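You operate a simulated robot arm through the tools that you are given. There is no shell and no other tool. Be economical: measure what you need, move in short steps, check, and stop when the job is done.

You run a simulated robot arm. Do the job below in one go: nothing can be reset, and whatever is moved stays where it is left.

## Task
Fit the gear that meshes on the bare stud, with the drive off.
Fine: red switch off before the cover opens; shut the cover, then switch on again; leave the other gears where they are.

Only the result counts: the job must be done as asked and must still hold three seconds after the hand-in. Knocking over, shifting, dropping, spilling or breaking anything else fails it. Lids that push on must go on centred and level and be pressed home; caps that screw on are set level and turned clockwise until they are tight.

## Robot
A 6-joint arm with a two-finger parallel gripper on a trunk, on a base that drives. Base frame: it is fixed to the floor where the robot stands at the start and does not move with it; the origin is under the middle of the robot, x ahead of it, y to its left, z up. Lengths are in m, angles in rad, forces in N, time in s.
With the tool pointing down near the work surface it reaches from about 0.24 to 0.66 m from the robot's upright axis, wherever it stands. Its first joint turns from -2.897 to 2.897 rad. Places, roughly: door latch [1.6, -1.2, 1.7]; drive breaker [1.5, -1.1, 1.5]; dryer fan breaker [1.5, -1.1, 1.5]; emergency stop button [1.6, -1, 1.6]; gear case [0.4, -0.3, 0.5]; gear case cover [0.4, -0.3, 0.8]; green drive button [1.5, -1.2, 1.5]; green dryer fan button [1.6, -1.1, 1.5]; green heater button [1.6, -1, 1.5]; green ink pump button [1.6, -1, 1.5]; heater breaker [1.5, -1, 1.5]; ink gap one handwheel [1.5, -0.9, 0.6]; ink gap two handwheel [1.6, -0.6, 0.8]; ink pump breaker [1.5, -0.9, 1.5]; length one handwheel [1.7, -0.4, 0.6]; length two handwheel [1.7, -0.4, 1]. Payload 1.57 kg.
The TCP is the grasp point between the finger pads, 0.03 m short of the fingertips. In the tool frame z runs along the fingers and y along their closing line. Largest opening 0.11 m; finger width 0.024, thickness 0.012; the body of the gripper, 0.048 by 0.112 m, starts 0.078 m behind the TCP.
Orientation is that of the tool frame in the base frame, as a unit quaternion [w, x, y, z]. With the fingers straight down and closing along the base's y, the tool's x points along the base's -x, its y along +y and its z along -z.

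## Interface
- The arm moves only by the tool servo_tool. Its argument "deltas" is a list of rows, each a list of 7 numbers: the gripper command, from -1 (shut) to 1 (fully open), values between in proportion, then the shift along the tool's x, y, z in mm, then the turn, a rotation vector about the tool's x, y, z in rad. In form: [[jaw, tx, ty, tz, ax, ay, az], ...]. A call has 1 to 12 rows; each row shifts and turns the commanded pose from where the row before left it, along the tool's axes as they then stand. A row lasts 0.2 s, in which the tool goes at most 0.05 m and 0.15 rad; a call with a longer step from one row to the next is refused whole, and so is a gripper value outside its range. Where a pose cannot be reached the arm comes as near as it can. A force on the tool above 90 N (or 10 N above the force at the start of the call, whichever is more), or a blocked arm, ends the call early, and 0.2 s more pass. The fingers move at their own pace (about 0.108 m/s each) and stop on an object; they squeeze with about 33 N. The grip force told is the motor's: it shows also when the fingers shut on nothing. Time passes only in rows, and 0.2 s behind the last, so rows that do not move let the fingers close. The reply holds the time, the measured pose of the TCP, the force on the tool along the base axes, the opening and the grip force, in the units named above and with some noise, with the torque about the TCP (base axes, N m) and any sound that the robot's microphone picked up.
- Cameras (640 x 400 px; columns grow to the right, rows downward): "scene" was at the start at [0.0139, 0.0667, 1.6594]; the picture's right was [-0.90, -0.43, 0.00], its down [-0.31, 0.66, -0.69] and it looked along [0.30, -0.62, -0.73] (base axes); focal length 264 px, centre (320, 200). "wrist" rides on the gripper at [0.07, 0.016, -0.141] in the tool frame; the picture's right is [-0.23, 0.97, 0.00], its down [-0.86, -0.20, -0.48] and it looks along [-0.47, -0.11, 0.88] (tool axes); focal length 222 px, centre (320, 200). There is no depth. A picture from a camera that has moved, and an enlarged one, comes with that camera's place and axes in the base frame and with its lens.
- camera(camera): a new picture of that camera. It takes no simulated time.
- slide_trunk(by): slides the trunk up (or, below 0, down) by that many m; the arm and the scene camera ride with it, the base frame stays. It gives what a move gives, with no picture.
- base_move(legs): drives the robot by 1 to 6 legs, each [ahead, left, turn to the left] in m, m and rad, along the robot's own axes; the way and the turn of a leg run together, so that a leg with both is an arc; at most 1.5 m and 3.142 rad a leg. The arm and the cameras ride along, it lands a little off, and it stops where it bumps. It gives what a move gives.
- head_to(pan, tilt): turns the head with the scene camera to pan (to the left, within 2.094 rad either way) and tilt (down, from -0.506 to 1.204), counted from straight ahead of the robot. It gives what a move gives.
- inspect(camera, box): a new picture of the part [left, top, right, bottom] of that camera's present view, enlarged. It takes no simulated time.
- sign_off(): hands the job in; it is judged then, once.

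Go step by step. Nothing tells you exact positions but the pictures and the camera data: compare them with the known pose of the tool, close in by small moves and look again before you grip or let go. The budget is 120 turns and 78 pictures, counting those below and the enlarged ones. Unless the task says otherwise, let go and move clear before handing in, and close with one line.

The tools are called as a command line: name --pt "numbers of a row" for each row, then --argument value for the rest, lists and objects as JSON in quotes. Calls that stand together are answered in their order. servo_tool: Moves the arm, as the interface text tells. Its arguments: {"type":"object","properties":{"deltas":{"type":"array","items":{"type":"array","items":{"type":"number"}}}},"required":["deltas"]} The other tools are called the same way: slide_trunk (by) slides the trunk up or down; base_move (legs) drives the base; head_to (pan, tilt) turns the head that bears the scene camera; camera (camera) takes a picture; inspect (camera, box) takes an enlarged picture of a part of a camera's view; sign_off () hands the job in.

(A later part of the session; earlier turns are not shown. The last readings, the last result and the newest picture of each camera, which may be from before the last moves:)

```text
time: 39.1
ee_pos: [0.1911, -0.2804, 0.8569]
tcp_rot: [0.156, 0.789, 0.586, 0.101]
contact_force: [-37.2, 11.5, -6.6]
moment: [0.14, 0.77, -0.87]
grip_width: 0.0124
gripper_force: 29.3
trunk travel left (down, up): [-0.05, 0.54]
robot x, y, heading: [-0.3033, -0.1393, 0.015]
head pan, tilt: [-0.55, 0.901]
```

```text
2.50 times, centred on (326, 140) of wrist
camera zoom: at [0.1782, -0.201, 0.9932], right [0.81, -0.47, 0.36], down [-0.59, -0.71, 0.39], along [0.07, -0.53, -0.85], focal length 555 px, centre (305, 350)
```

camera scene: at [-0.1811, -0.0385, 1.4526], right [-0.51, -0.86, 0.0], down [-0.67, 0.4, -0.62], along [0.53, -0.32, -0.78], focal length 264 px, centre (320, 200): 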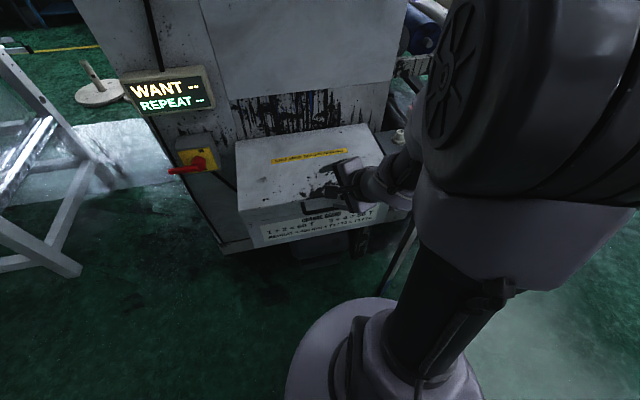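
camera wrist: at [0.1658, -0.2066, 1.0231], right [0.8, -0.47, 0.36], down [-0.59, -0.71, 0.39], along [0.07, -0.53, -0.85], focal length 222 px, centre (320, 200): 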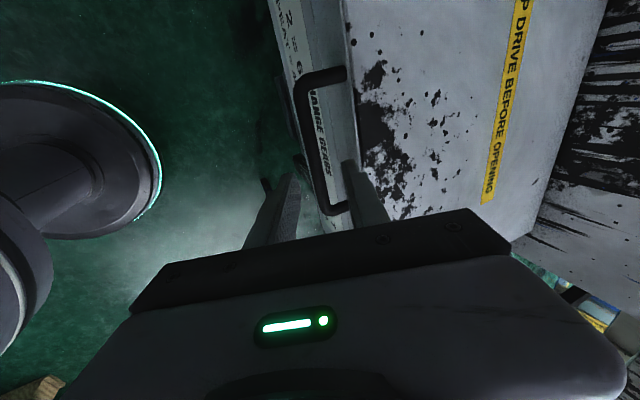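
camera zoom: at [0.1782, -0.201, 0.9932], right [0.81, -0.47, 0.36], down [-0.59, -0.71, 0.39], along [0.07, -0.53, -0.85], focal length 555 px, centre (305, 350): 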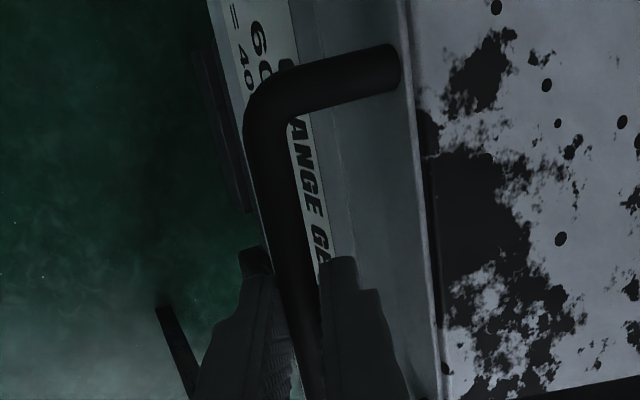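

The bar is gripped (12 mm). I'll lift along the hinge arc with a first small test step.

servo_tool --pt "-1 0 -4 0 0 0 0" --pt "-1 0 7.5 -16.5 0 0 0" --pt "-1 0 7.5 -16.5 0 0 0"

camera --camera "scene"

```text
time: 39.9
ee_pos: [0.1925, -0.2799, 0.8945]
tcp_rot: [0.156, 0.788, 0.587, 0.103]
contact_force: [-37.6, 3.4, -0.8]
moment: [0.16, 0.61, -0.73]
grip_width: 0.0126
gripper_force: 29.3
trunk travel left (down, up): [-0.05, 0.54]
robot x, y, heading: [-0.3046, -0.1416, 0.012]
head pan, tilt: [-0.55, 0.901]
```

```text
41 pictures are left
camera scene: at [-0.2658, -0.0388, 1.4528], right [-0.52, -0.86, 0.0], down [-0.67, 0.4, -0.62], along [0.53, -0.32, -0.78], focal length 264 px, centre (320, 200)
```

scene: 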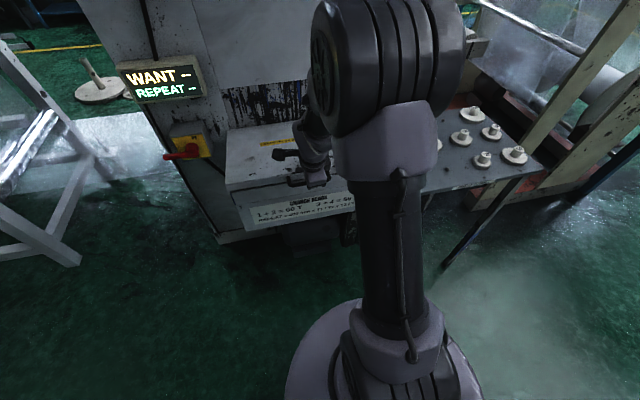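

inspect --camera "scene" --box '[210, 100, 370, 220]'

inspect --camera "wrist" --box '[230, 60, 422, 220]'

```text
3.33 times, centred on (290, 160) of scene
camera zoom: at [-0.2658, -0.0388, 1.4528], right [-0.52, -0.86, 0.0], down [-0.67, 0.4, -0.62], along [0.53, -0.32, -0.78], focal length 882 px, centre (420, 333)
```

zoom: 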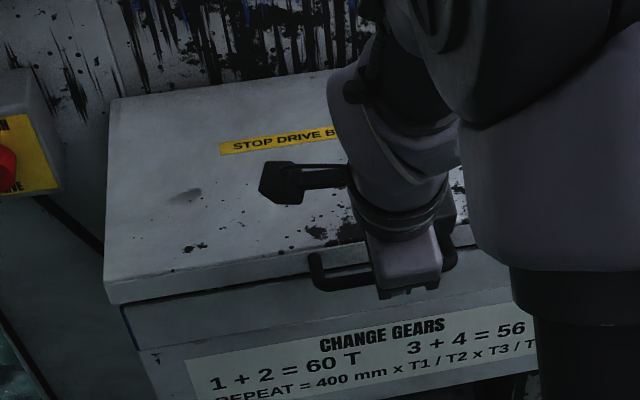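

```text
2.50 times, centred on (326, 140) of wrist
camera zoom: at [0.1784, -0.2011, 1.0309], right [0.8, -0.47, 0.36], down [-0.59, -0.71, 0.39], along [0.07, -0.53, -0.85], focal length 555 px, centre (305, 350)
```

zoom: 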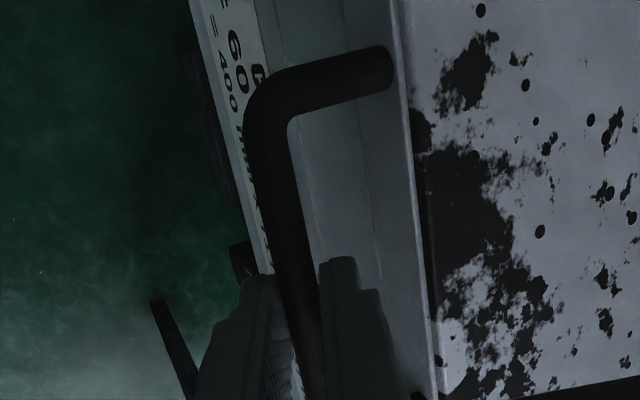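

The lid is lifting. I'll continue along the arc, correcting inward push by a few mm.

servo_tool --pt "-1 0 -5 -1 0 0 0" --pt "-1 0 18.4 -31.1 0 0 0" --pt "-1 0 21.5 -29.1 0 0 0" --pt "-1 0 24.4 -26.6 0 0 0"

```text
time: 40.9
ee_pos: [0.2158, -0.2881, 0.9945]
tcp_rot: [0.158, 0.787, 0.587, 0.104]
contact_force: [-30.3, 0.9, 10.2]
moment: [0.08, 0.53, -0.87]
grip_width: 0.0123
gripper_force: 29.4
trunk travel left (down, up): [-0.05, 0.54]
robot x, y, heading: [-0.305, -0.1392, 0.009]
head pan, tilt: [-0.55, 0.901]
```

servo_tool --pt "-1 0 24 -25 0 0 0" --pt "-1 0 29.4 -21 0 0 0" --pt "-1 0 31.4 -17.8 0 0 0" --pt "-1 0 33.1 -14.4 0 0 0"

camera --camera "scene"

```text
time: 41.9
ee_pos: [0.2938, -0.3115, 1.1129]
tcp_rot: [0.157, 0.787, 0.587, 0.103]
contact_force: [-16.2, -15.9, 11.9]
moment: [-0.25, 0.12, -0.82]
grip_width: 0.0125
gripper_force: 29.7
trunk travel left (down, up): [-0.05, 0.54]
robot x, y, heading: [-0.3055, -0.1392, 0.006]
head pan, tilt: [-0.55, 0.901]
```

```text
38 pictures are left
camera scene: at [-0.265, -0.0413, 1.4529], right [-0.52, -0.86, 0.0], down [-0.67, 0.41, -0.62], along [0.53, -0.32, -0.78], focal length 264 px, centre (320, 200)
```

scene: 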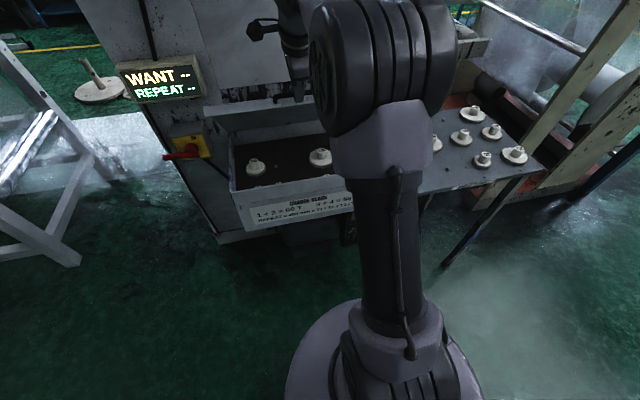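

The lid is past 45° and the case gears are visible. I'll continue opening.

servo_tool --pt "-1 -2 33 -11 0 0 0" --pt "-1 0 35.4 -7.2 0 0 0" --pt "-1 0 36 -3.5 0 0 0" --pt "-1 0 36.2 0.2 0 0 0"

```text
time: 42.9
ee_pos: [0.3627, -0.3253, 1.1584]
tcp_rot: [0.157, 0.787, 0.588, 0.104]
contact_force: [-16.2, -19.8, 16.9]
moment: [0.06, 0.01, -0.83]
grip_width: 0.012
gripper_force: 29.1
out of reach, approached as far as the arm can: row 3, 4
trunk travel left (down, up): [-0.05, 0.54]
robot x, y, heading: [-0.3019, -0.1395, 0.011]
head pan, tilt: [-0.55, 0.901]
```

Reach limit with this steep tool; I'll make it more horizontal about the bar and then continue.

servo_tool --pt "-1 0 0 0 -0.12 0 0" --pt "-1 0 0 0 -0.12 0 0" --pt "-1 0 0 0 -0.12 0 0" --pt "-1 0 0 0 -0.12 0 0"

inspect --camera "wrist" --box '[230, 60, 422, 220]'

```text
time: 43.9
ee_pos: [0.3655, -0.3229, 1.1562]
tcp_rot: [0.339, 0.728, 0.546, 0.239]
contact_force: [-1.0, -5.9, -1.6]
moment: [0.42, 0.06, -0.67]
grip_width: 0.0122
gripper_force: 28.9
trunk travel left (down, up): [-0.05, 0.54]
robot x, y, heading: [-0.3036, -0.1418, 0.008]
head pan, tilt: [-0.55, 0.901]
```

```text
2.50 times, centred on (326, 140) of wrist
camera zoom: at [0.2963, -0.2277, 1.26], right [0.55, -0.39, 0.74], down [-0.72, -0.67, 0.18], along [0.43, -0.63, -0.65], focal length 555 px, centre (305, 350)
```

zoom: 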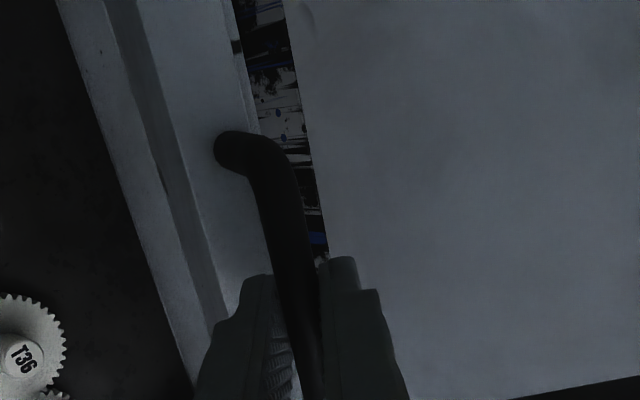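

servo_tool --pt "-1 -1 33 14.7 0 0 0" --pt "-1 0 31.3 18.1 0 0 0" --pt "-1 0 29.2 21.3 0 0 0" --pt "-1 0 26.8 24.1 0 0 0"

camera --camera "scene"

```text
time: 44.9
ee_pos: [0.4714, -0.3565, 1.1938]
tcp_rot: [0.342, 0.726, 0.546, 0.24]
contact_force: [-5.9, -10.3, 25.8]
moment: [0.26, -0.26, -0.72]
grip_width: 0.0122
gripper_force: 28.9
out of reach, approached as far as the arm can: row 4
trunk travel left (down, up): [-0.05, 0.54]
robot x, y, heading: [-0.3046, -0.1382, 0.009]
head pan, tilt: [-0.55, 0.901]
```

```text
36 pictures are left
camera scene: at [-0.266, -0.0399, 1.4531], right [-0.52, -0.86, 0.0], down [-0.67, 0.4, -0.62], along [0.53, -0.32, -0.78], focal length 264 px, centre (320, 200)
```

scene: 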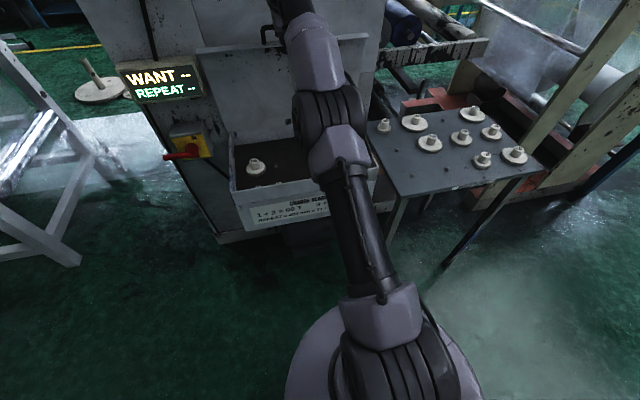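

The lid is at about 80° and the arm is fully stretched; the remaining motion is nearly straight, so I'll drive the base gently forward along it.

base_move --legs '[[0.08, -0.024, 0]]'

inspect --camera "wrist" --box '[230, 60, 422, 220]'

```text
time: 45.8
ee_pos: [0.5075, -0.3635, 1.1745]
tcp_rot: [0.32, 0.737, 0.547, 0.233]
contact_force: [-55.2, 13.6, -29.8]
moment: [0.15, -1.42, -0.17]
grip_width: 0.0133
gripper_force: 29.7
trunk travel left (down, up): [-0.05, 0.54]
robot x, y, heading: [-0.2618, -0.1515, 0.01]
head pan, tilt: [-0.55, 0.901]
stopped in leg 1: the force on the tool passed its limit at 158 N (the readings are from after the stop); the commanded pose is now the measured one
```

```text
2.50 times, centred on (326, 140) of wrist
camera zoom: at [0.4405, -0.2697, 1.2828], right [0.57, -0.41, 0.71], down [-0.71, -0.67, 0.19], along [0.4, -0.62, -0.68], focal length 555 px, centre (305, 350)
```

zoom: 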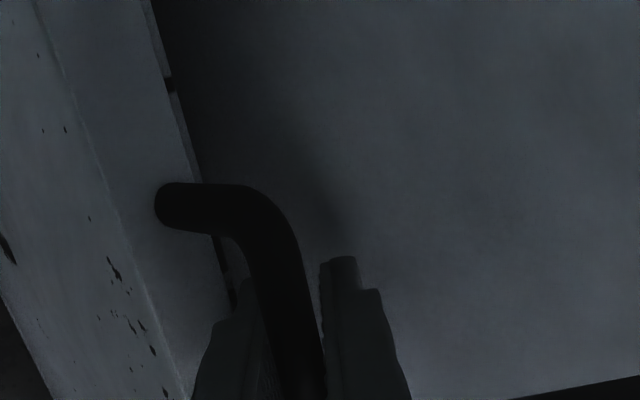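

The fingertip likely met the wall, with the lid near 88°. I'll relax the force, then open slightly to see whether the lid stays.

servo_tool --pt "-1 0 -3 -12 0 0 0" --pt "-1 0 0 0 0 0 0" --pt "-0.65 0 0 0 0 0 0" --pt "-0.55 0 0 0 0 0 0"

inspect --camera "wrist" --box '[230, 60, 422, 220]'

```text
time: 46.8
ee_pos: [0.5058, -0.3637, 1.1802]
tcp_rot: [0.324, 0.735, 0.548, 0.233]
contact_force: [9.7, -2.0, -17.8]
moment: [0.08, -1.73, -0.47]
grip_width: 0.0304
gripper_force: 3.2
trunk travel left (down, up): [-0.05, 0.54]
robot x, y, heading: [-0.265, -0.1514, 0.002]
head pan, tilt: [-0.55, 0.901]
```

```text
2.50 times, centred on (326, 140) of wrist
camera zoom: at [0.4381, -0.2685, 1.2876], right [0.57, -0.4, 0.72], down [-0.71, -0.67, 0.19], along [0.41, -0.62, -0.67], focal length 555 px, centre (305, 350)
```

zoom: 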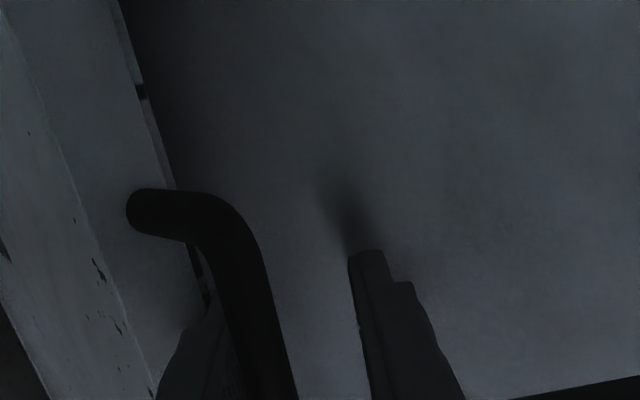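

servo_tool --pt "-0.45 0 -10 -12 0 0 0" --pt "-0.45 0 -10 -12 0 0 0" --pt "-0.45 0 0 0 0 0 0"

inspect --camera "wrist" --box '[230, 60, 422, 220]'

```text
time: 47.6
ee_pos: [0.487, -0.3568, 1.1748]
tcp_rot: [0.321, 0.737, 0.547, 0.232]
contact_force: [61.3, -18.9, -54.1]
moment: [-0.9, -18.31, -5.52]
grip_width: 0.026
gripper_force: 0.0
trunk travel left (down, up): [-0.05, 0.54]
robot x, y, heading: [-0.264, -0.1487, 0.009]
head pan, tilt: [-0.55, 0.901]
```

```text
2.50 times, centred on (326, 140) of wrist
camera zoom: at [0.4195, -0.2625, 1.2832], right [0.57, -0.41, 0.71], down [-0.71, -0.67, 0.19], along [0.4, -0.62, -0.68], focal length 555 px, centre (305, 350)
```

zoom: 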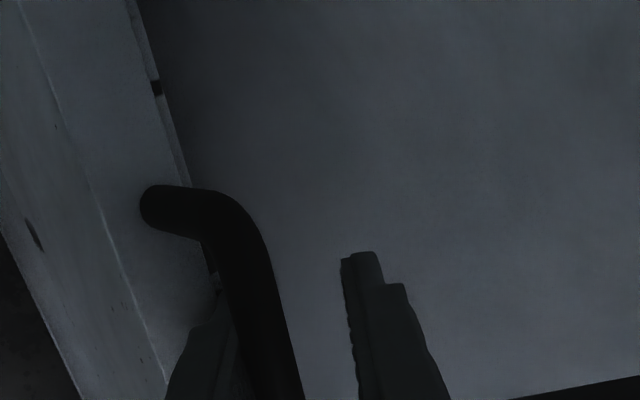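

The force reading is odd with a large torque; I'll look at the scene before moving further.

camera --camera "scene"

camera --camera "wrist"

```text
32 pictures are left
camera scene: at [-0.207, -0.0561, 1.4521], right [-0.52, -0.86, 0.0], down [-0.68, 0.41, -0.61], along [0.52, -0.32, -0.79], focal length 264 px, centre (320, 200)
```

scene: 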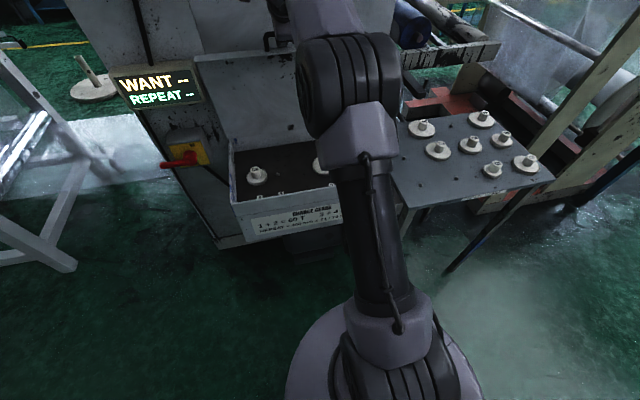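

```text
31 pictures are left
camera wrist: at [0.4195, -0.2625, 1.2832], right [0.57, -0.41, 0.71], down [-0.71, -0.67, 0.19], along [0.4, -0.62, -0.68], focal length 222 px, centre (320, 200)
```

wrist: 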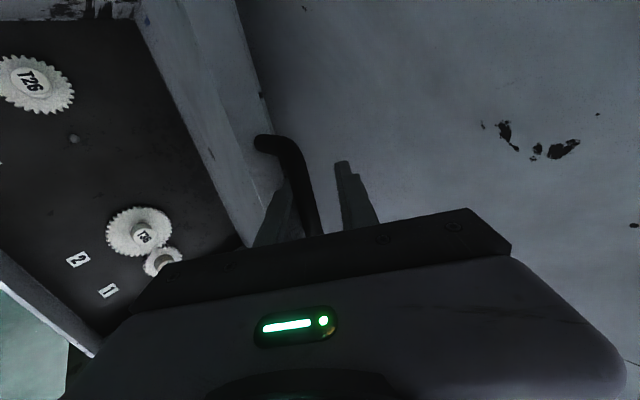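

I can see the bare stud, with a T26 beside it and gears at positions 1 and 2. I'll open the fingers further to release the bar and read the forces again.

servo_tool --pt "-0.4 0 0 0 0 0 0" --pt "-0.3 0 0 0 0 0 0" --pt "-0.3 0 0 0 0 0 0"

```text
time: 48.4
ee_pos: [0.4865, -0.3567, 1.1762]
tcp_rot: [0.323, 0.736, 0.547, 0.233]
contact_force: [62.4, -19.9, -50.8]
moment: [-0.2, -19.76, -5.08]
grip_width: 0.0312
gripper_force: 0.1
trunk travel left (down, up): [-0.05, 0.54]
robot x, y, heading: [-0.2615, -0.1529, 0.01]
head pan, tilt: [-0.55, 0.901]
```

servo_tool --pt "-0.45 0 0 6 0 0 0" --pt "-0.45 0 0 4 0 0 0"

inspect --camera "wrist" --box '[230, 110, 390, 240]'

```text
time: 49.0
ee_pos: [0.4867, -0.3566, 1.1737]
tcp_rot: [0.324, 0.735, 0.548, 0.234]
contact_force: [42.2, -10.7, -25.3]
moment: [-0.13, -13.24, -4.13]
grip_width: 0.0209
gripper_force: 0.0
trunk travel left (down, up): [-0.05, 0.54]
robot x, y, heading: [-0.2662, -0.1509, 0.014]
head pan, tilt: [-0.55, 0.901]
```

```text
3.08 times, centred on (310, 175) of wrist
camera zoom: at [0.4195, -0.2626, 1.2815], right [0.57, -0.4, 0.72], down [-0.71, -0.67, 0.19], along [0.41, -0.62, -0.67], focal length 684 px, centre (351, 277)
```

zoom: 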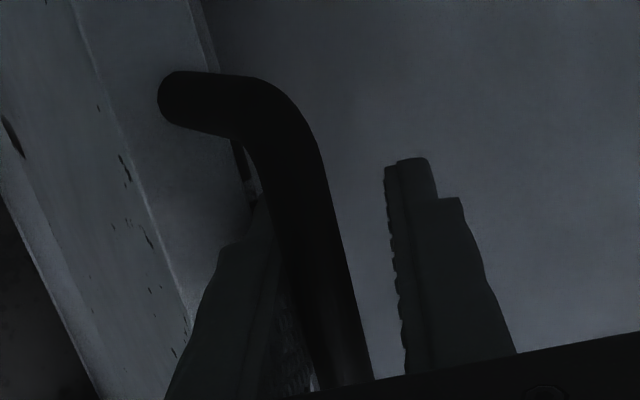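

Finger B is acting like a crowbar: its tip presses the lid rim while the bar presses from above. I'll rotate the tool more horizontal to relieve that.

servo_tool --pt "-0.5 0 0 0 -0.12 0 0" --pt "-0.5 0 0 0 -0.12 0 0" --pt "-0.5 0 0 0 0 0 0"

```text
time: 49.8
ee_pos: [0.4796, -0.3541, 1.1784]
tcp_rot: [0.411, 0.691, 0.515, 0.297]
contact_force: [0.3, 0.2, 6.1]
moment: [0.04, -0.01, 0.04]
grip_width: 0.0232
gripper_force: 0.0
trunk travel left (down, up): [-0.05, 0.54]
robot x, y, heading: [-0.2629, -0.1496, 0.003]
head pan, tilt: [-0.55, 0.901]
```

Jam relieved. I'll open a bit and withdraw slightly, watching whether the lid stays up.

servo_tool --pt "-0.4 0 0 0 0 0 0" --pt "-0.4 0 0 -5 0 0 0" --pt "-0.4 0 0 -5 0 0 0" --pt "-0.4 0 0 0 0 0 0"

inspect --camera "wrist" --box '[230, 80, 390, 240]'

```text
time: 50.8
ee_pos: [0.4732, -0.353, 1.1814]
tcp_rot: [0.41, 0.691, 0.516, 0.297]
contact_force: [1.7, 0.4, 0.4]
moment: [0.01, -0.05, 0.03]
grip_width: 0.0322
gripper_force: 0.1
trunk travel left (down, up): [-0.05, 0.54]
robot x, y, heading: [-0.2673, -0.151, 0.008]
head pan, tilt: [-0.55, 0.901]
```

```text
2.50 times, centred on (310, 160) of wrist
camera zoom: at [0.3833, -0.2519, 1.2634], right [0.39, -0.35, 0.85], down [-0.74, -0.67, 0.07], along [0.55, -0.66, -0.52], focal length 555 px, centre (345, 300)
```

zoom: 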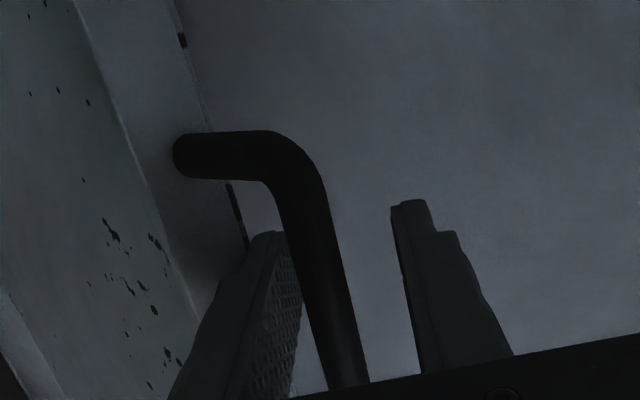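

No force on the tool, so the lid seems to stand by itself. I'll withdraw the fingers fully.

servo_tool --pt "-0.4 0 0 -12 0 0 0" --pt "-0.4 0 0 -15 0 0 0" --pt "-0.4 0 0 -20 0 0 0" --pt "-0.4 0 0 -25 0 0 0" --pt "-0.4 0 0 0 0 0 0"

camera --camera "wrist"

```text
time: 52.0
ee_pos: [0.4106, -0.3313, 1.2183]
tcp_rot: [0.41, 0.691, 0.516, 0.297]
contact_force: [1.1, -0.2, 0.0]
moment: [0.03, 0.04, 0.01]
grip_width: 0.0328
gripper_force: 0.0
trunk travel left (down, up): [-0.05, 0.54]
robot x, y, heading: [-0.2613, -0.1532, 0.013]
head pan, tilt: [-0.55, 0.901]
```

```text
28 pictures are left
camera wrist: at [0.3213, -0.2312, 1.3001], right [0.39, -0.35, 0.85], down [-0.74, -0.67, 0.07], along [0.55, -0.66, -0.52], focal length 222 px, centre (320, 200)
```

wrist: 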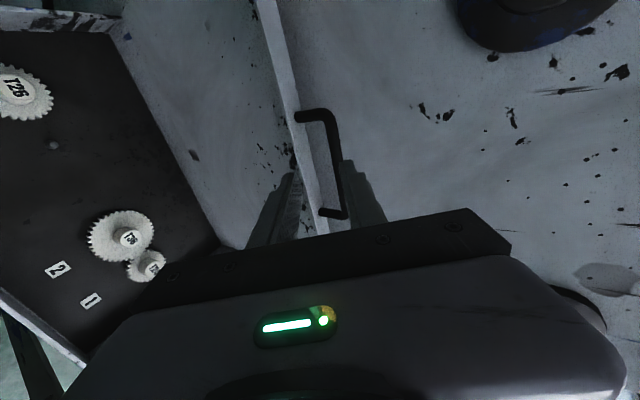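

The lid stands on its own. Now I'll back away and turn the tool straight down for a look into the case.

servo_tool --pt "-0.4 0 0 -40 0 0 0" --pt "-0.4 0 0 -40 0 0 0" --pt "0 0 0 0 0.14 0 0" --pt "0 0 0 0 0.14 0 0" --pt "0 0 0 0 0.14 0 0" --pt "0 0 0 0 0.14 0 0" --pt "0 0 0 0 0.14 0 0" --pt "0 0 0 0 0.14 0 0" --pt "0 0 0 0 0.14 0 0" --pt "0 0 0 0 0.12 0 0"

camera --camera "wrist"

```text
time: 54.2
ee_pos: [0.3177, -0.2748, 1.2183]
tcp_rot: [0.069, 0.799, 0.597, 0.036]
contact_force: [0.4, 0.5, -0.6]
moment: [0.0, 0.04, 0.02]
grip_width: 0.0549
gripper_force: 0.0
out of reach, approached as far as the arm can: row 8, 9, 10
trunk travel left (down, up): [-0.05, 0.54]
robot x, y, heading: [-0.2631, -0.1503, 0.011]
head pan, tilt: [-0.55, 0.901]
```

```text
27 pictures are left
camera wrist: at [0.3335, -0.2035, 1.3587], right [0.86, -0.49, 0.15], down [-0.5, -0.73, 0.46], along [-0.12, -0.47, -0.87], focal length 222 px, centre (320, 200)
```

wrist: 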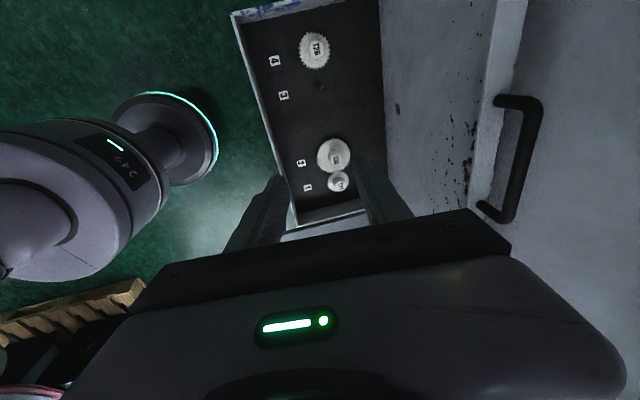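

inspect --camera "wrist" --box '[220, 0, 400, 220]'

```text
1.82 times, centred on (310, 110) of wrist
camera zoom: at [0.3335, -0.2035, 1.3587], right [0.86, -0.49, 0.15], down [-0.5, -0.73, 0.46], along [-0.12, -0.47, -0.87], focal length 404 px, centre (338, 364)
```

zoom: 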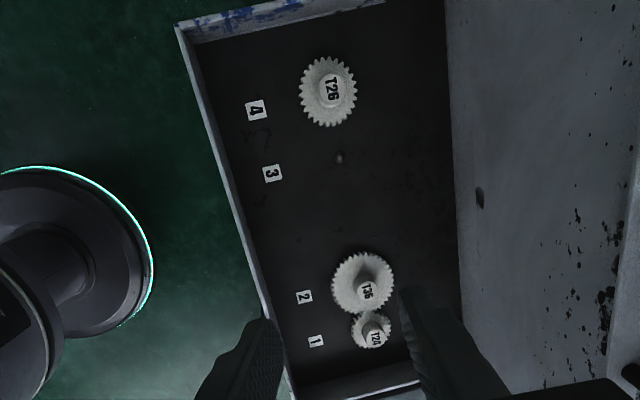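

Confirmed: stud 4 holds T26, stud 3 is bare, and 3+4=56, so T30 is the gear. I'll drive right to the spare gear table.

base_move --legs '[[-0.1, 0, 0], [0, -0.65, 0]]'

camera --camera "wrist"

camera --camera "scene"

```text
time: 58.5
ee_pos: [0.2336, -0.8935, 1.2188]
tcp_rot: [0.067, 0.791, 0.607, 0.037]
contact_force: [-0.4, -0.2, 0.4]
moment: [0.01, 0.01, 0.0]
grip_width: 0.0552
gripper_force: 0.1
trunk travel left (down, up): [-0.05, 0.54]
robot x, y, heading: [-0.3516, -0.7835, 0.034]
head pan, tilt: [-0.55, 0.901]
```

```text
25 pictures are left
camera wrist: at [0.2466, -0.8227, 1.3593], right [0.87, -0.47, 0.15], down [-0.48, -0.74, 0.46], along [-0.1, -0.48, -0.87], focal length 222 px, centre (320, 200)
```

wrist: 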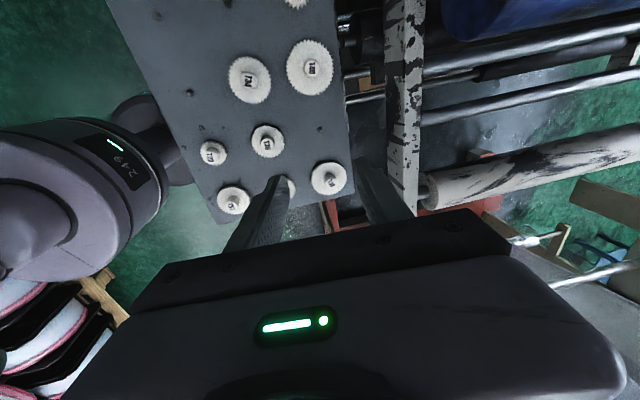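

```text
24 pictures are left
camera scene: at [-0.3113, -0.6849, 1.4526], right [-0.49, -0.87, 0.0], down [-0.68, 0.39, -0.62], along [0.54, -0.31, -0.78], focal length 264 px, centre (320, 200)
```

scene: 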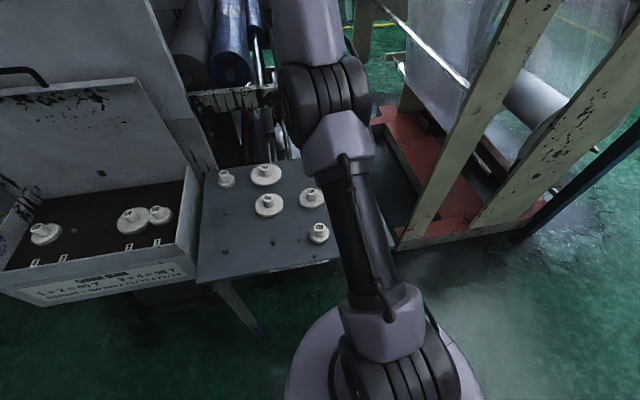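

T30 lies at about (0.16, -0.91), hub top near z 0.85. I'll straighten the tool and descend above it.

servo_tool --pt "0.1 0 0 0 0.145 0 0" --pt "0.1 -5 -9.5 36 0 0 0" --pt "0.1 -5 -9.5 36 0 0 0" --pt "0.1 -5 -9.5 36 0 0 0" --pt "0.1 -5 -9.5 36 0 0 0" --pt "0.1 -5 -9.5 36 0 0 0" --pt "0.1 -5 -9.5 36 0 0 0" --pt "0.1 -5 -9.5 34 0 0 0" --pt "0.1 0 0 0 0.01 0 0"

camera --camera "wrist"

```text
time: 60.5
ee_pos: [0.1958, -0.9249, 0.9604]
tcp_rot: [0.064, 0.791, 0.607, 0.034]
contact_force: [0.3, 0.4, 0.0]
moment: [0.01, 0.01, -0.02]
grip_width: 0.0606
gripper_force: 0.0
out of reach, approached as far as the arm can: row 1
trunk travel left (down, up): [-0.05, 0.54]
robot x, y, heading: [-0.3517, -0.7834, 0.034]
head pan, tilt: [-0.55, 0.901]
```

```text
23 pictures are left
camera wrist: at [0.2107, -0.8537, 1.1017], right [0.87, -0.47, 0.14], down [-0.48, -0.75, 0.47], along [-0.11, -0.47, -0.87], focal length 222 px, centre (320, 200)
```

wrist: 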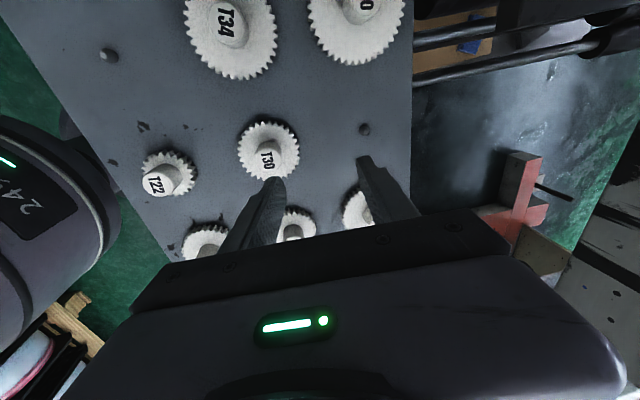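

servo_tool --pt "0.1 0 0 0 0.07 0 0" --pt "0.1 0 0 0 0.07 0 0" --pt "0.1 2 -20 5 0 0 0" --pt "0.1 2 -19 5 0 0 0"

inspect --camera "wrist" --box '[200, 80, 424, 220]'

inspect --camera "scene" --box '[210, 120, 402, 260]'

```text
time: 61.5
ee_pos: [0.1566, -0.9122, 0.9487]
tcp_rot: [0.009, 0.794, 0.608, -0.008]
contact_force: [0.3, -1.2, -0.2]
moment: [0.02, -0.01, 0.0]
grip_width: 0.0603
gripper_force: 0.1
trunk travel left (down, up): [-0.05, 0.54]
robot x, y, heading: [-0.3487, -0.7849, 0.038]
head pan, tilt: [-0.55, 0.901]
```

```text
2.86 times, centred on (312, 150) of wrist
camera zoom: at [0.1918, -0.8467, 1.0897], right [0.88, -0.47, 0.01], down [-0.41, -0.76, 0.5], along [-0.23, -0.44, -0.87], focal length 635 px, centre (343, 343)
```

zoom: 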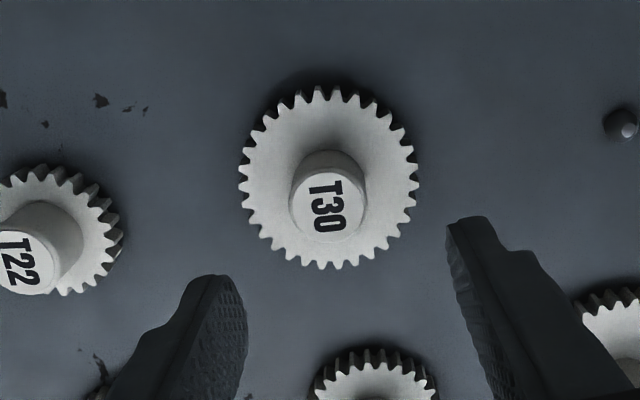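

```text
2.86 times, centred on (306, 190) of scene
camera zoom: at [-0.3116, -0.6846, 1.4526], right [-0.49, -0.87, 0.0], down [-0.68, 0.39, -0.62], along [0.54, -0.31, -0.78], focal length 756 px, centre (360, 229)
```

zoom: 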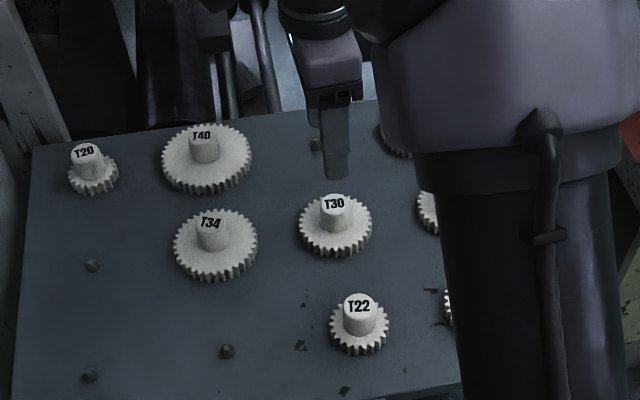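

T30's hub top is at (0.151, -0.915, 0.847) and its plate top is near z 0.807. I'll correct the small tilt and descend around the hub.

servo_tool --pt "0.1 -4.3 -4.6 26 0 0.024 0" --pt "0.1 0 0 30 0 0 0" --pt "0.1 0 0 25 0 0 0" --pt "0.1 0 0 0 0 0 0"

inspect --camera "wrist" --box '[220, 90, 420, 230]'

inspect --camera "scene" --box '[250, 140, 378, 240]'

```text
time: 62.5
ee_pos: [0.1535, -0.9172, 0.8692]
tcp_rot: [0.002, 0.794, 0.608, 0.001]
contact_force: [-0.7, -1.1, 0.1]
moment: [0.0, -0.01, -0.03]
grip_width: 0.0606
gripper_force: 0.0
trunk travel left (down, up): [-0.05, 0.54]
robot x, y, heading: [-0.3517, -0.7865, 0.028]
head pan, tilt: [-0.55, 0.901]
```

```text
2.86 times, centred on (320, 160) of wrist
camera zoom: at [0.1869, -0.8542, 1.0111], right [0.88, -0.47, 0.0], down [-0.42, -0.77, 0.48], along [-0.22, -0.42, -0.88], focal length 635 px, centre (320, 314)
```

zoom: 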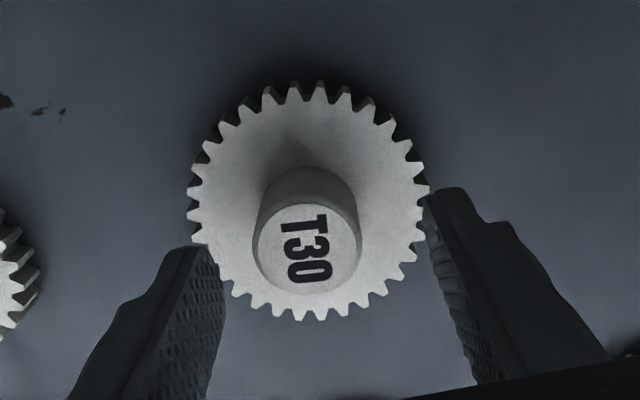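

```text
4.00 times, centred on (314, 190) of scene
camera zoom: at [-0.3113, -0.6847, 1.4526], right [-0.49, -0.87, 0.0], down [-0.68, 0.39, -0.62], along [0.54, -0.31, -0.78], focal length 1058 px, centre (344, 240)
```

zoom: 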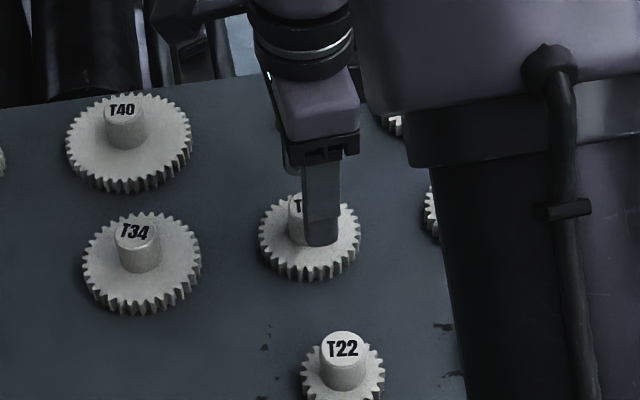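

The hub is about 4 mm off along the tool x. I'll correct, lower to grip depth and close.

servo_tool --pt "0.1 5 -2 0 0 0 0" --pt "0.1 0 0 14 0 0 0" --pt "0.1 0 0 12 0 0 0" --pt "-1 0 0 0 0 0 0" --pt "-1 0 0 0 0 0 0" --pt "-1 0 0 0 0 0 0"

inspect --camera "wrist" --box '[220, 90, 420, 230]'

```text
time: 63.9
ee_pos: [0.152, -0.9097, 0.8471]
tcp_rot: [0.0, 0.793, 0.609, 0.0]
contact_force: [-1.6, -0.3, 1.5]
moment: [0.02, 0.11, 0.0]
grip_width: 0.0304
gripper_force: 33.1
trunk travel left (down, up): [-0.05, 0.54]
robot x, y, heading: [-0.3535, -0.7872, 0.034]
head pan, tilt: [-0.55, 0.901]
```

```text
2.86 times, centred on (320, 160) of wrist
camera zoom: at [0.186, -0.8474, 0.9877], right [0.88, -0.47, 0.0], down [-0.42, -0.77, 0.48], along [-0.22, -0.42, -0.88], focal length 635 px, centre (320, 314)
```

zoom: 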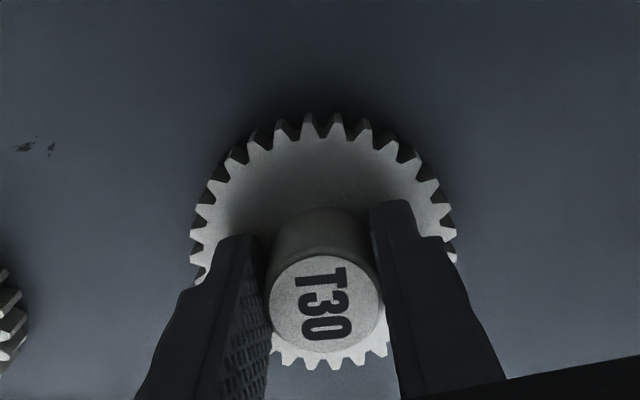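

T30 is gripped (30 mm hub). I'll lift straight up.

servo_tool --pt "-1 0 0 -10 0 0 0" --pt "-1 0 0 -15 0 0 0" --pt "-1 0 0 -20 0 0 0" --pt "-1 0 0 -25 0 0 0" --pt "-1 0 0 -30 0 0 0" --pt "-1 0 0 -40 0 0 0" --pt "-1 0 0 -40 0 0 0"

camera --camera "wrist"

```text
time: 65.5
ee_pos: [0.1551, -0.9094, 1.0293]
tcp_rot: [0.001, 0.794, 0.608, 0.001]
contact_force: [-0.4, 0.2, -1.6]
moment: [0.01, 0.01, 0.02]
grip_width: 0.0302
gripper_force: 33.0
trunk travel left (down, up): [-0.05, 0.54]
robot x, y, heading: [-0.3518, -0.785, 0.034]
head pan, tilt: [-0.55, 0.901]
```

```text
17 pictures are left
camera wrist: at [0.1885, -0.846, 1.1718], right [0.88, -0.47, 0.0], down [-0.42, -0.77, 0.48], along [-0.22, -0.42, -0.88], focal length 222 px, centre (320, 200)
```

wrist: 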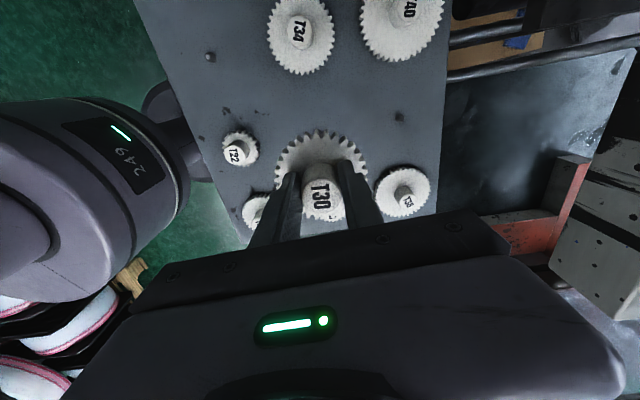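

T30 is held. Driving back to the case.

base_move --legs '[[0, 0.585, -0.03], [0.2, 0, 0]]'

camera --camera "wrist"

inspect --camera "scene" --box '[160, 60, 416, 220]'

```text
time: 70.1
ee_pos: [0.3472, -0.3343, 1.0295]
tcp_rot: [0.001, 0.804, 0.595, 0.001]
contact_force: [0.5, 0.2, -0.8]
moment: [-0.02, 0.01, -0.01]
grip_width: 0.0303
gripper_force: 33.0
trunk travel left (down, up): [-0.05, 0.54]
robot x, y, heading: [-0.1575, -0.1952, 0.003]
head pan, tilt: [-0.55, 0.901]
```

```text
16 pictures are left
camera wrist: at [0.3829, -0.2723, 1.171], right [0.87, -0.5, 0.0], down [-0.44, -0.76, 0.48], along [-0.24, -0.41, -0.88], focal length 222 px, centre (320, 200)
```

wrist: 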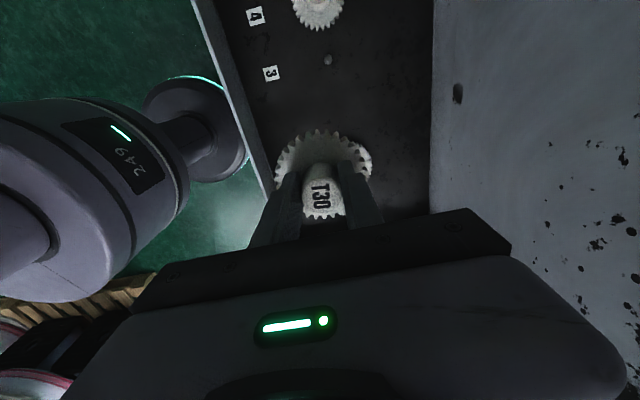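

```text
2.50 times, centred on (288, 140) of scene
camera zoom: at [-0.1116, -0.0955, 1.4525], right [-0.52, -0.85, 0.0], down [-0.67, 0.41, -0.62], along [0.53, -0.32, -0.78], focal length 661 px, centre (400, 350)
```

zoom: 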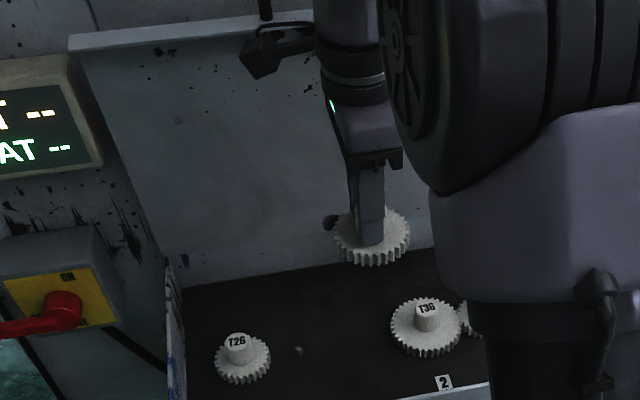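

The stud top triangulates well to (0.405, -0.256, 0.79). I'll move above it and hover.

servo_tool --pt "-1 23.4 8 0 0 0 0" --pt "-1 23.4 8 0 0 0 0" --pt "-1 23.4 8 0 0 0 0" --pt "-1 23.4 8 0 0 0 0" --pt "-1 0 0 35 0 0 0" --pt "-1 0 0 35 0 0 0" --pt "-1 0 0 35 0 0 0" --pt "-1 0 0 25 0 0 0" --pt "-1 0 0 0 0 0 0"

inspect --camera "scene" --box '[220, 140, 348, 220]'

inspect --camera "wrist" --box '[200, 40, 420, 230]'

```text
time: 72.1
ee_pos: [0.4048, -0.2535, 0.9006]
tcp_rot: [0.002, 0.804, 0.595, 0.001]
contact_force: [0.7, 0.1, -1.3]
moment: [-0.01, 0.01, 0.01]
grip_width: 0.0301
gripper_force: 32.8
trunk travel left (down, up): [-0.05, 0.54]
robot x, y, heading: [-0.1595, -0.1944, 0.006]
head pan, tilt: [-0.55, 0.901]
```

```text
5.00 times, centred on (284, 180) of scene
camera zoom: at [-0.1121, -0.0954, 1.4526], right [-0.52, -0.85, 0.0], down [-0.67, 0.41, -0.62], along [0.53, -0.32, -0.78], focal length 1323 px, centre (500, 300)
```

zoom: 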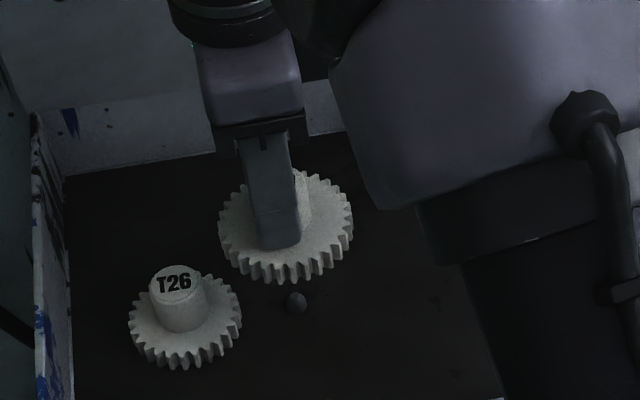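

```text
2.11 times, centred on (310, 135) of wrist
camera zoom: at [0.4406, -0.1924, 1.0412], right [0.87, -0.5, 0.0], down [-0.44, -0.76, 0.48], along [-0.24, -0.41, -0.88], focal length 468 px, centre (341, 337)
```

zoom: 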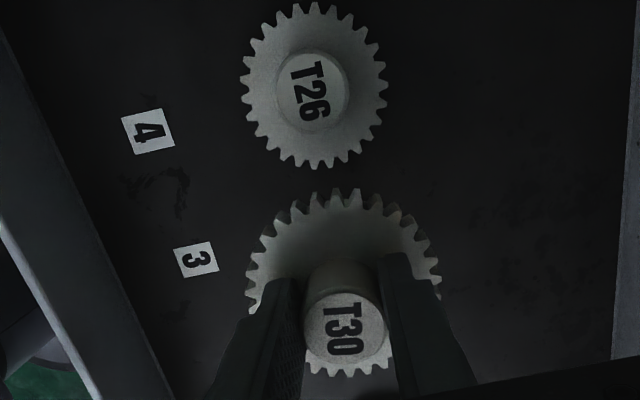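

The gear is nearly over the stud, off by a millimetre or two. I'll correct and lower in small steps, watching the force.

servo_tool --pt "-1 1.5 0 15 0 0 0" --pt "-1 0 0 15 0 0 0" --pt "-1 0 0 10 0 0 0" --pt "-1 0 0 5 0 0 0" --pt "-1 0 0 4 0 0 0"

```text
time: 73.3
ee_pos: [0.4059, -0.2527, 0.8504]
tcp_rot: [0.001, 0.803, 0.595, 0.001]
contact_force: [-0.6, -0.6, -0.7]
moment: [-0.02, 0.0, 0.03]
grip_width: 0.0302
gripper_force: 32.3
trunk travel left (down, up): [-0.05, 0.54]
robot x, y, heading: [-0.1576, -0.1918, 0.001]
head pan, tilt: [-0.55, 0.901]
```

servo_tool --pt "-1 0 0 3 0 0 0" --pt "-1 0 0 3 0 0 0" --pt "-1 0 0 3 0 0 0"

inspect --camera "scene" --box '[220, 140, 348, 220]'

```text
time: 74.1
ee_pos: [0.4047, -0.2519, 0.8426]
tcp_rot: [0.002, 0.804, 0.595, 0.001]
contact_force: [0.5, -0.2, -1.0]
moment: [0.02, 0.0, 0.0]
grip_width: 0.0301
gripper_force: 33.3
trunk travel left (down, up): [-0.05, 0.54]
robot x, y, heading: [-0.1573, -0.1966, 0.004]
head pan, tilt: [-0.55, 0.901]
```

```text
5.00 times, centred on (284, 180) of scene
camera zoom: at [-0.1121, -0.0955, 1.4526], right [-0.52, -0.85, 0.0], down [-0.67, 0.41, -0.62], along [0.53, -0.32, -0.78], focal length 1323 px, centre (500, 300)
```

zoom: 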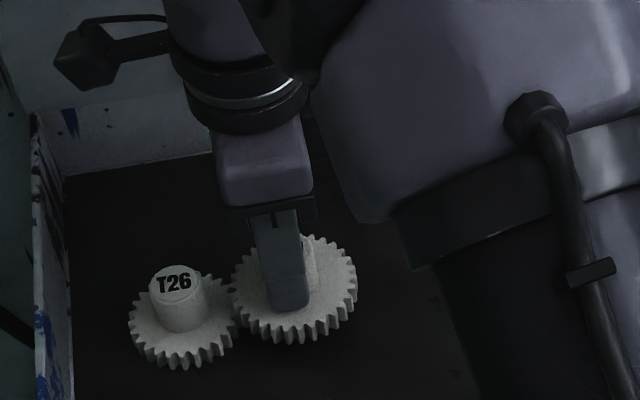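

No contact yet and the gear is lined up within ~2 mm. Continuing down.

servo_tool --pt "-1 -0.5 1 2 0 0 0" --pt "-1 0 0 3 0 0 0" --pt "-1 0 0 3 0 0 0"

```text
time: 74.9
ee_pos: [0.4062, -0.2514, 0.833]
tcp_rot: [0.001, 0.803, 0.596, 0.001]
contact_force: [-0.4, 0.3, -0.7]
moment: [-0.01, 0.0, 0.02]
grip_width: 0.0302
gripper_force: 33.7
trunk travel left (down, up): [-0.05, 0.54]
robot x, y, heading: [-0.1571, -0.1961, 0.009]
head pan, tilt: [-0.55, 0.901]
```

servo_tool --pt "-1 0 0 2 0 0 0" --pt "-1 0 0 2 0 0 0" --pt "-1 0 0 2 0 0 0" --pt "-1 0 0 2 0 0 0"

inspect --camera "wrist" --box '[200, 40, 420, 230]'

```text
time: 75.9
ee_pos: [0.406, -0.2536, 0.8268]
tcp_rot: [0.002, 0.803, 0.596, 0.002]
contact_force: [1.0, -0.6, 4.4]
moment: [-0.02, 0.21, 0.05]
grip_width: 0.0302
gripper_force: 33.3
trunk travel left (down, up): [-0.05, 0.54]
robot x, y, heading: [-0.1553, -0.1959, 0.007]
head pan, tilt: [-0.55, 0.901]
```

```text
2.11 times, centred on (310, 135) of wrist
camera zoom: at [0.4419, -0.1916, 0.9685], right [0.87, -0.5, 0.0], down [-0.44, -0.76, 0.48], along [-0.24, -0.41, -0.88], focal length 468 px, centre (341, 337)
```

zoom: 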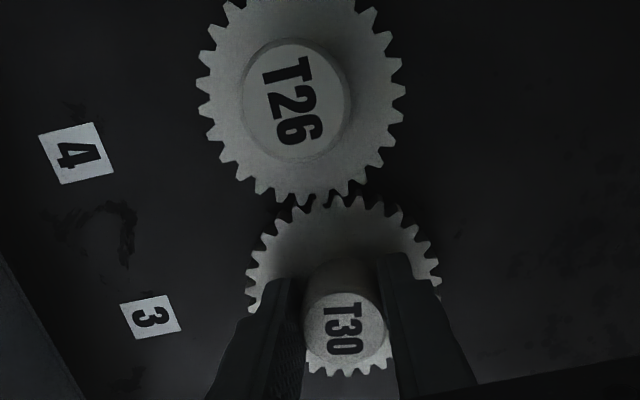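

A 4 N contact at the height matching T26's hub: it's probably seated. I'll press a little more to confirm.

servo_tool --pt "-1 0 0 2 0 0 0" --pt "-1 0 0 2 0 0 0" --pt "-1 0 0 0 0 0 0"

inspect --camera "scene" --box '[220, 140, 348, 220]'

```text
time: 76.7
ee_pos: [0.4064, -0.2544, 0.8242]
tcp_rot: [0.002, 0.803, 0.596, 0.003]
contact_force: [10.2, -2.7, 38.0]
moment: [-0.07, 0.52, 0.11]
grip_width: 0.0303
gripper_force: 33.3
trunk travel left (down, up): [-0.05, 0.54]
robot x, y, heading: [-0.1554, -0.1939, -0.0]
head pan, tilt: [-0.55, 0.901]
```

```text
5.00 times, centred on (284, 180) of scene
camera zoom: at [-0.1143, -0.0954, 1.4529], right [-0.52, -0.85, 0.0], down [-0.67, 0.41, -0.62], along [0.53, -0.32, -0.78], focal length 1323 px, centre (500, 300)
```

zoom: 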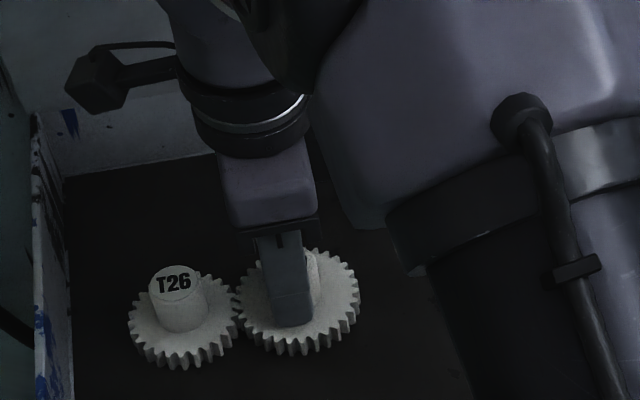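

T30 is level with T26 and seated on the stud. I'll relax the pressure, open and lift away vertically.

servo_tool --pt "-1 0 0 -3 0 0 0" --pt "-0.3 0 0 0 0 0 0" --pt "0 0 0 0 0 0 0" --pt "0.1 0 0 0 0 0 0" --pt "0.1 0 0 -15 0 0 0" --pt "0.1 0 0 -20 0 0 0" --pt "0.1 0 0 -30 0 0 0" --pt "0.1 0 0 -40 0 0 0" --pt "0.1 0 0 -40 0 0 0" --pt "0.1 -10 -30 -30 0 0 0" --pt "0.1 -10 -40 0 0 0 0"

inspect --camera "scene" --box '[220, 140, 348, 220]'

```text
time: 79.1
ee_pos: [0.3352, -0.2513, 1.0005]
tcp_rot: [0.002, 0.804, 0.595, 0.001]
contact_force: [0.0, 0.6, 0.5]
moment: [-0.02, -0.02, 0.03]
grip_width: 0.0604
gripper_force: 0.0
trunk travel left (down, up): [-0.05, 0.54]
robot x, y, heading: [-0.157, -0.1962, 0.003]
head pan, tilt: [-0.55, 0.901]
```

```text
5.00 times, centred on (284, 180) of scene
camera zoom: at [-0.1128, -0.0954, 1.4526], right [-0.52, -0.85, 0.0], down [-0.67, 0.41, -0.62], along [0.53, -0.32, -0.78], focal length 1323 px, centre (500, 300)
```

zoom: 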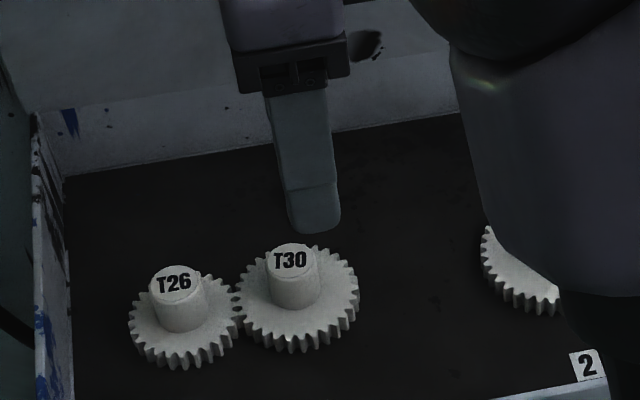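

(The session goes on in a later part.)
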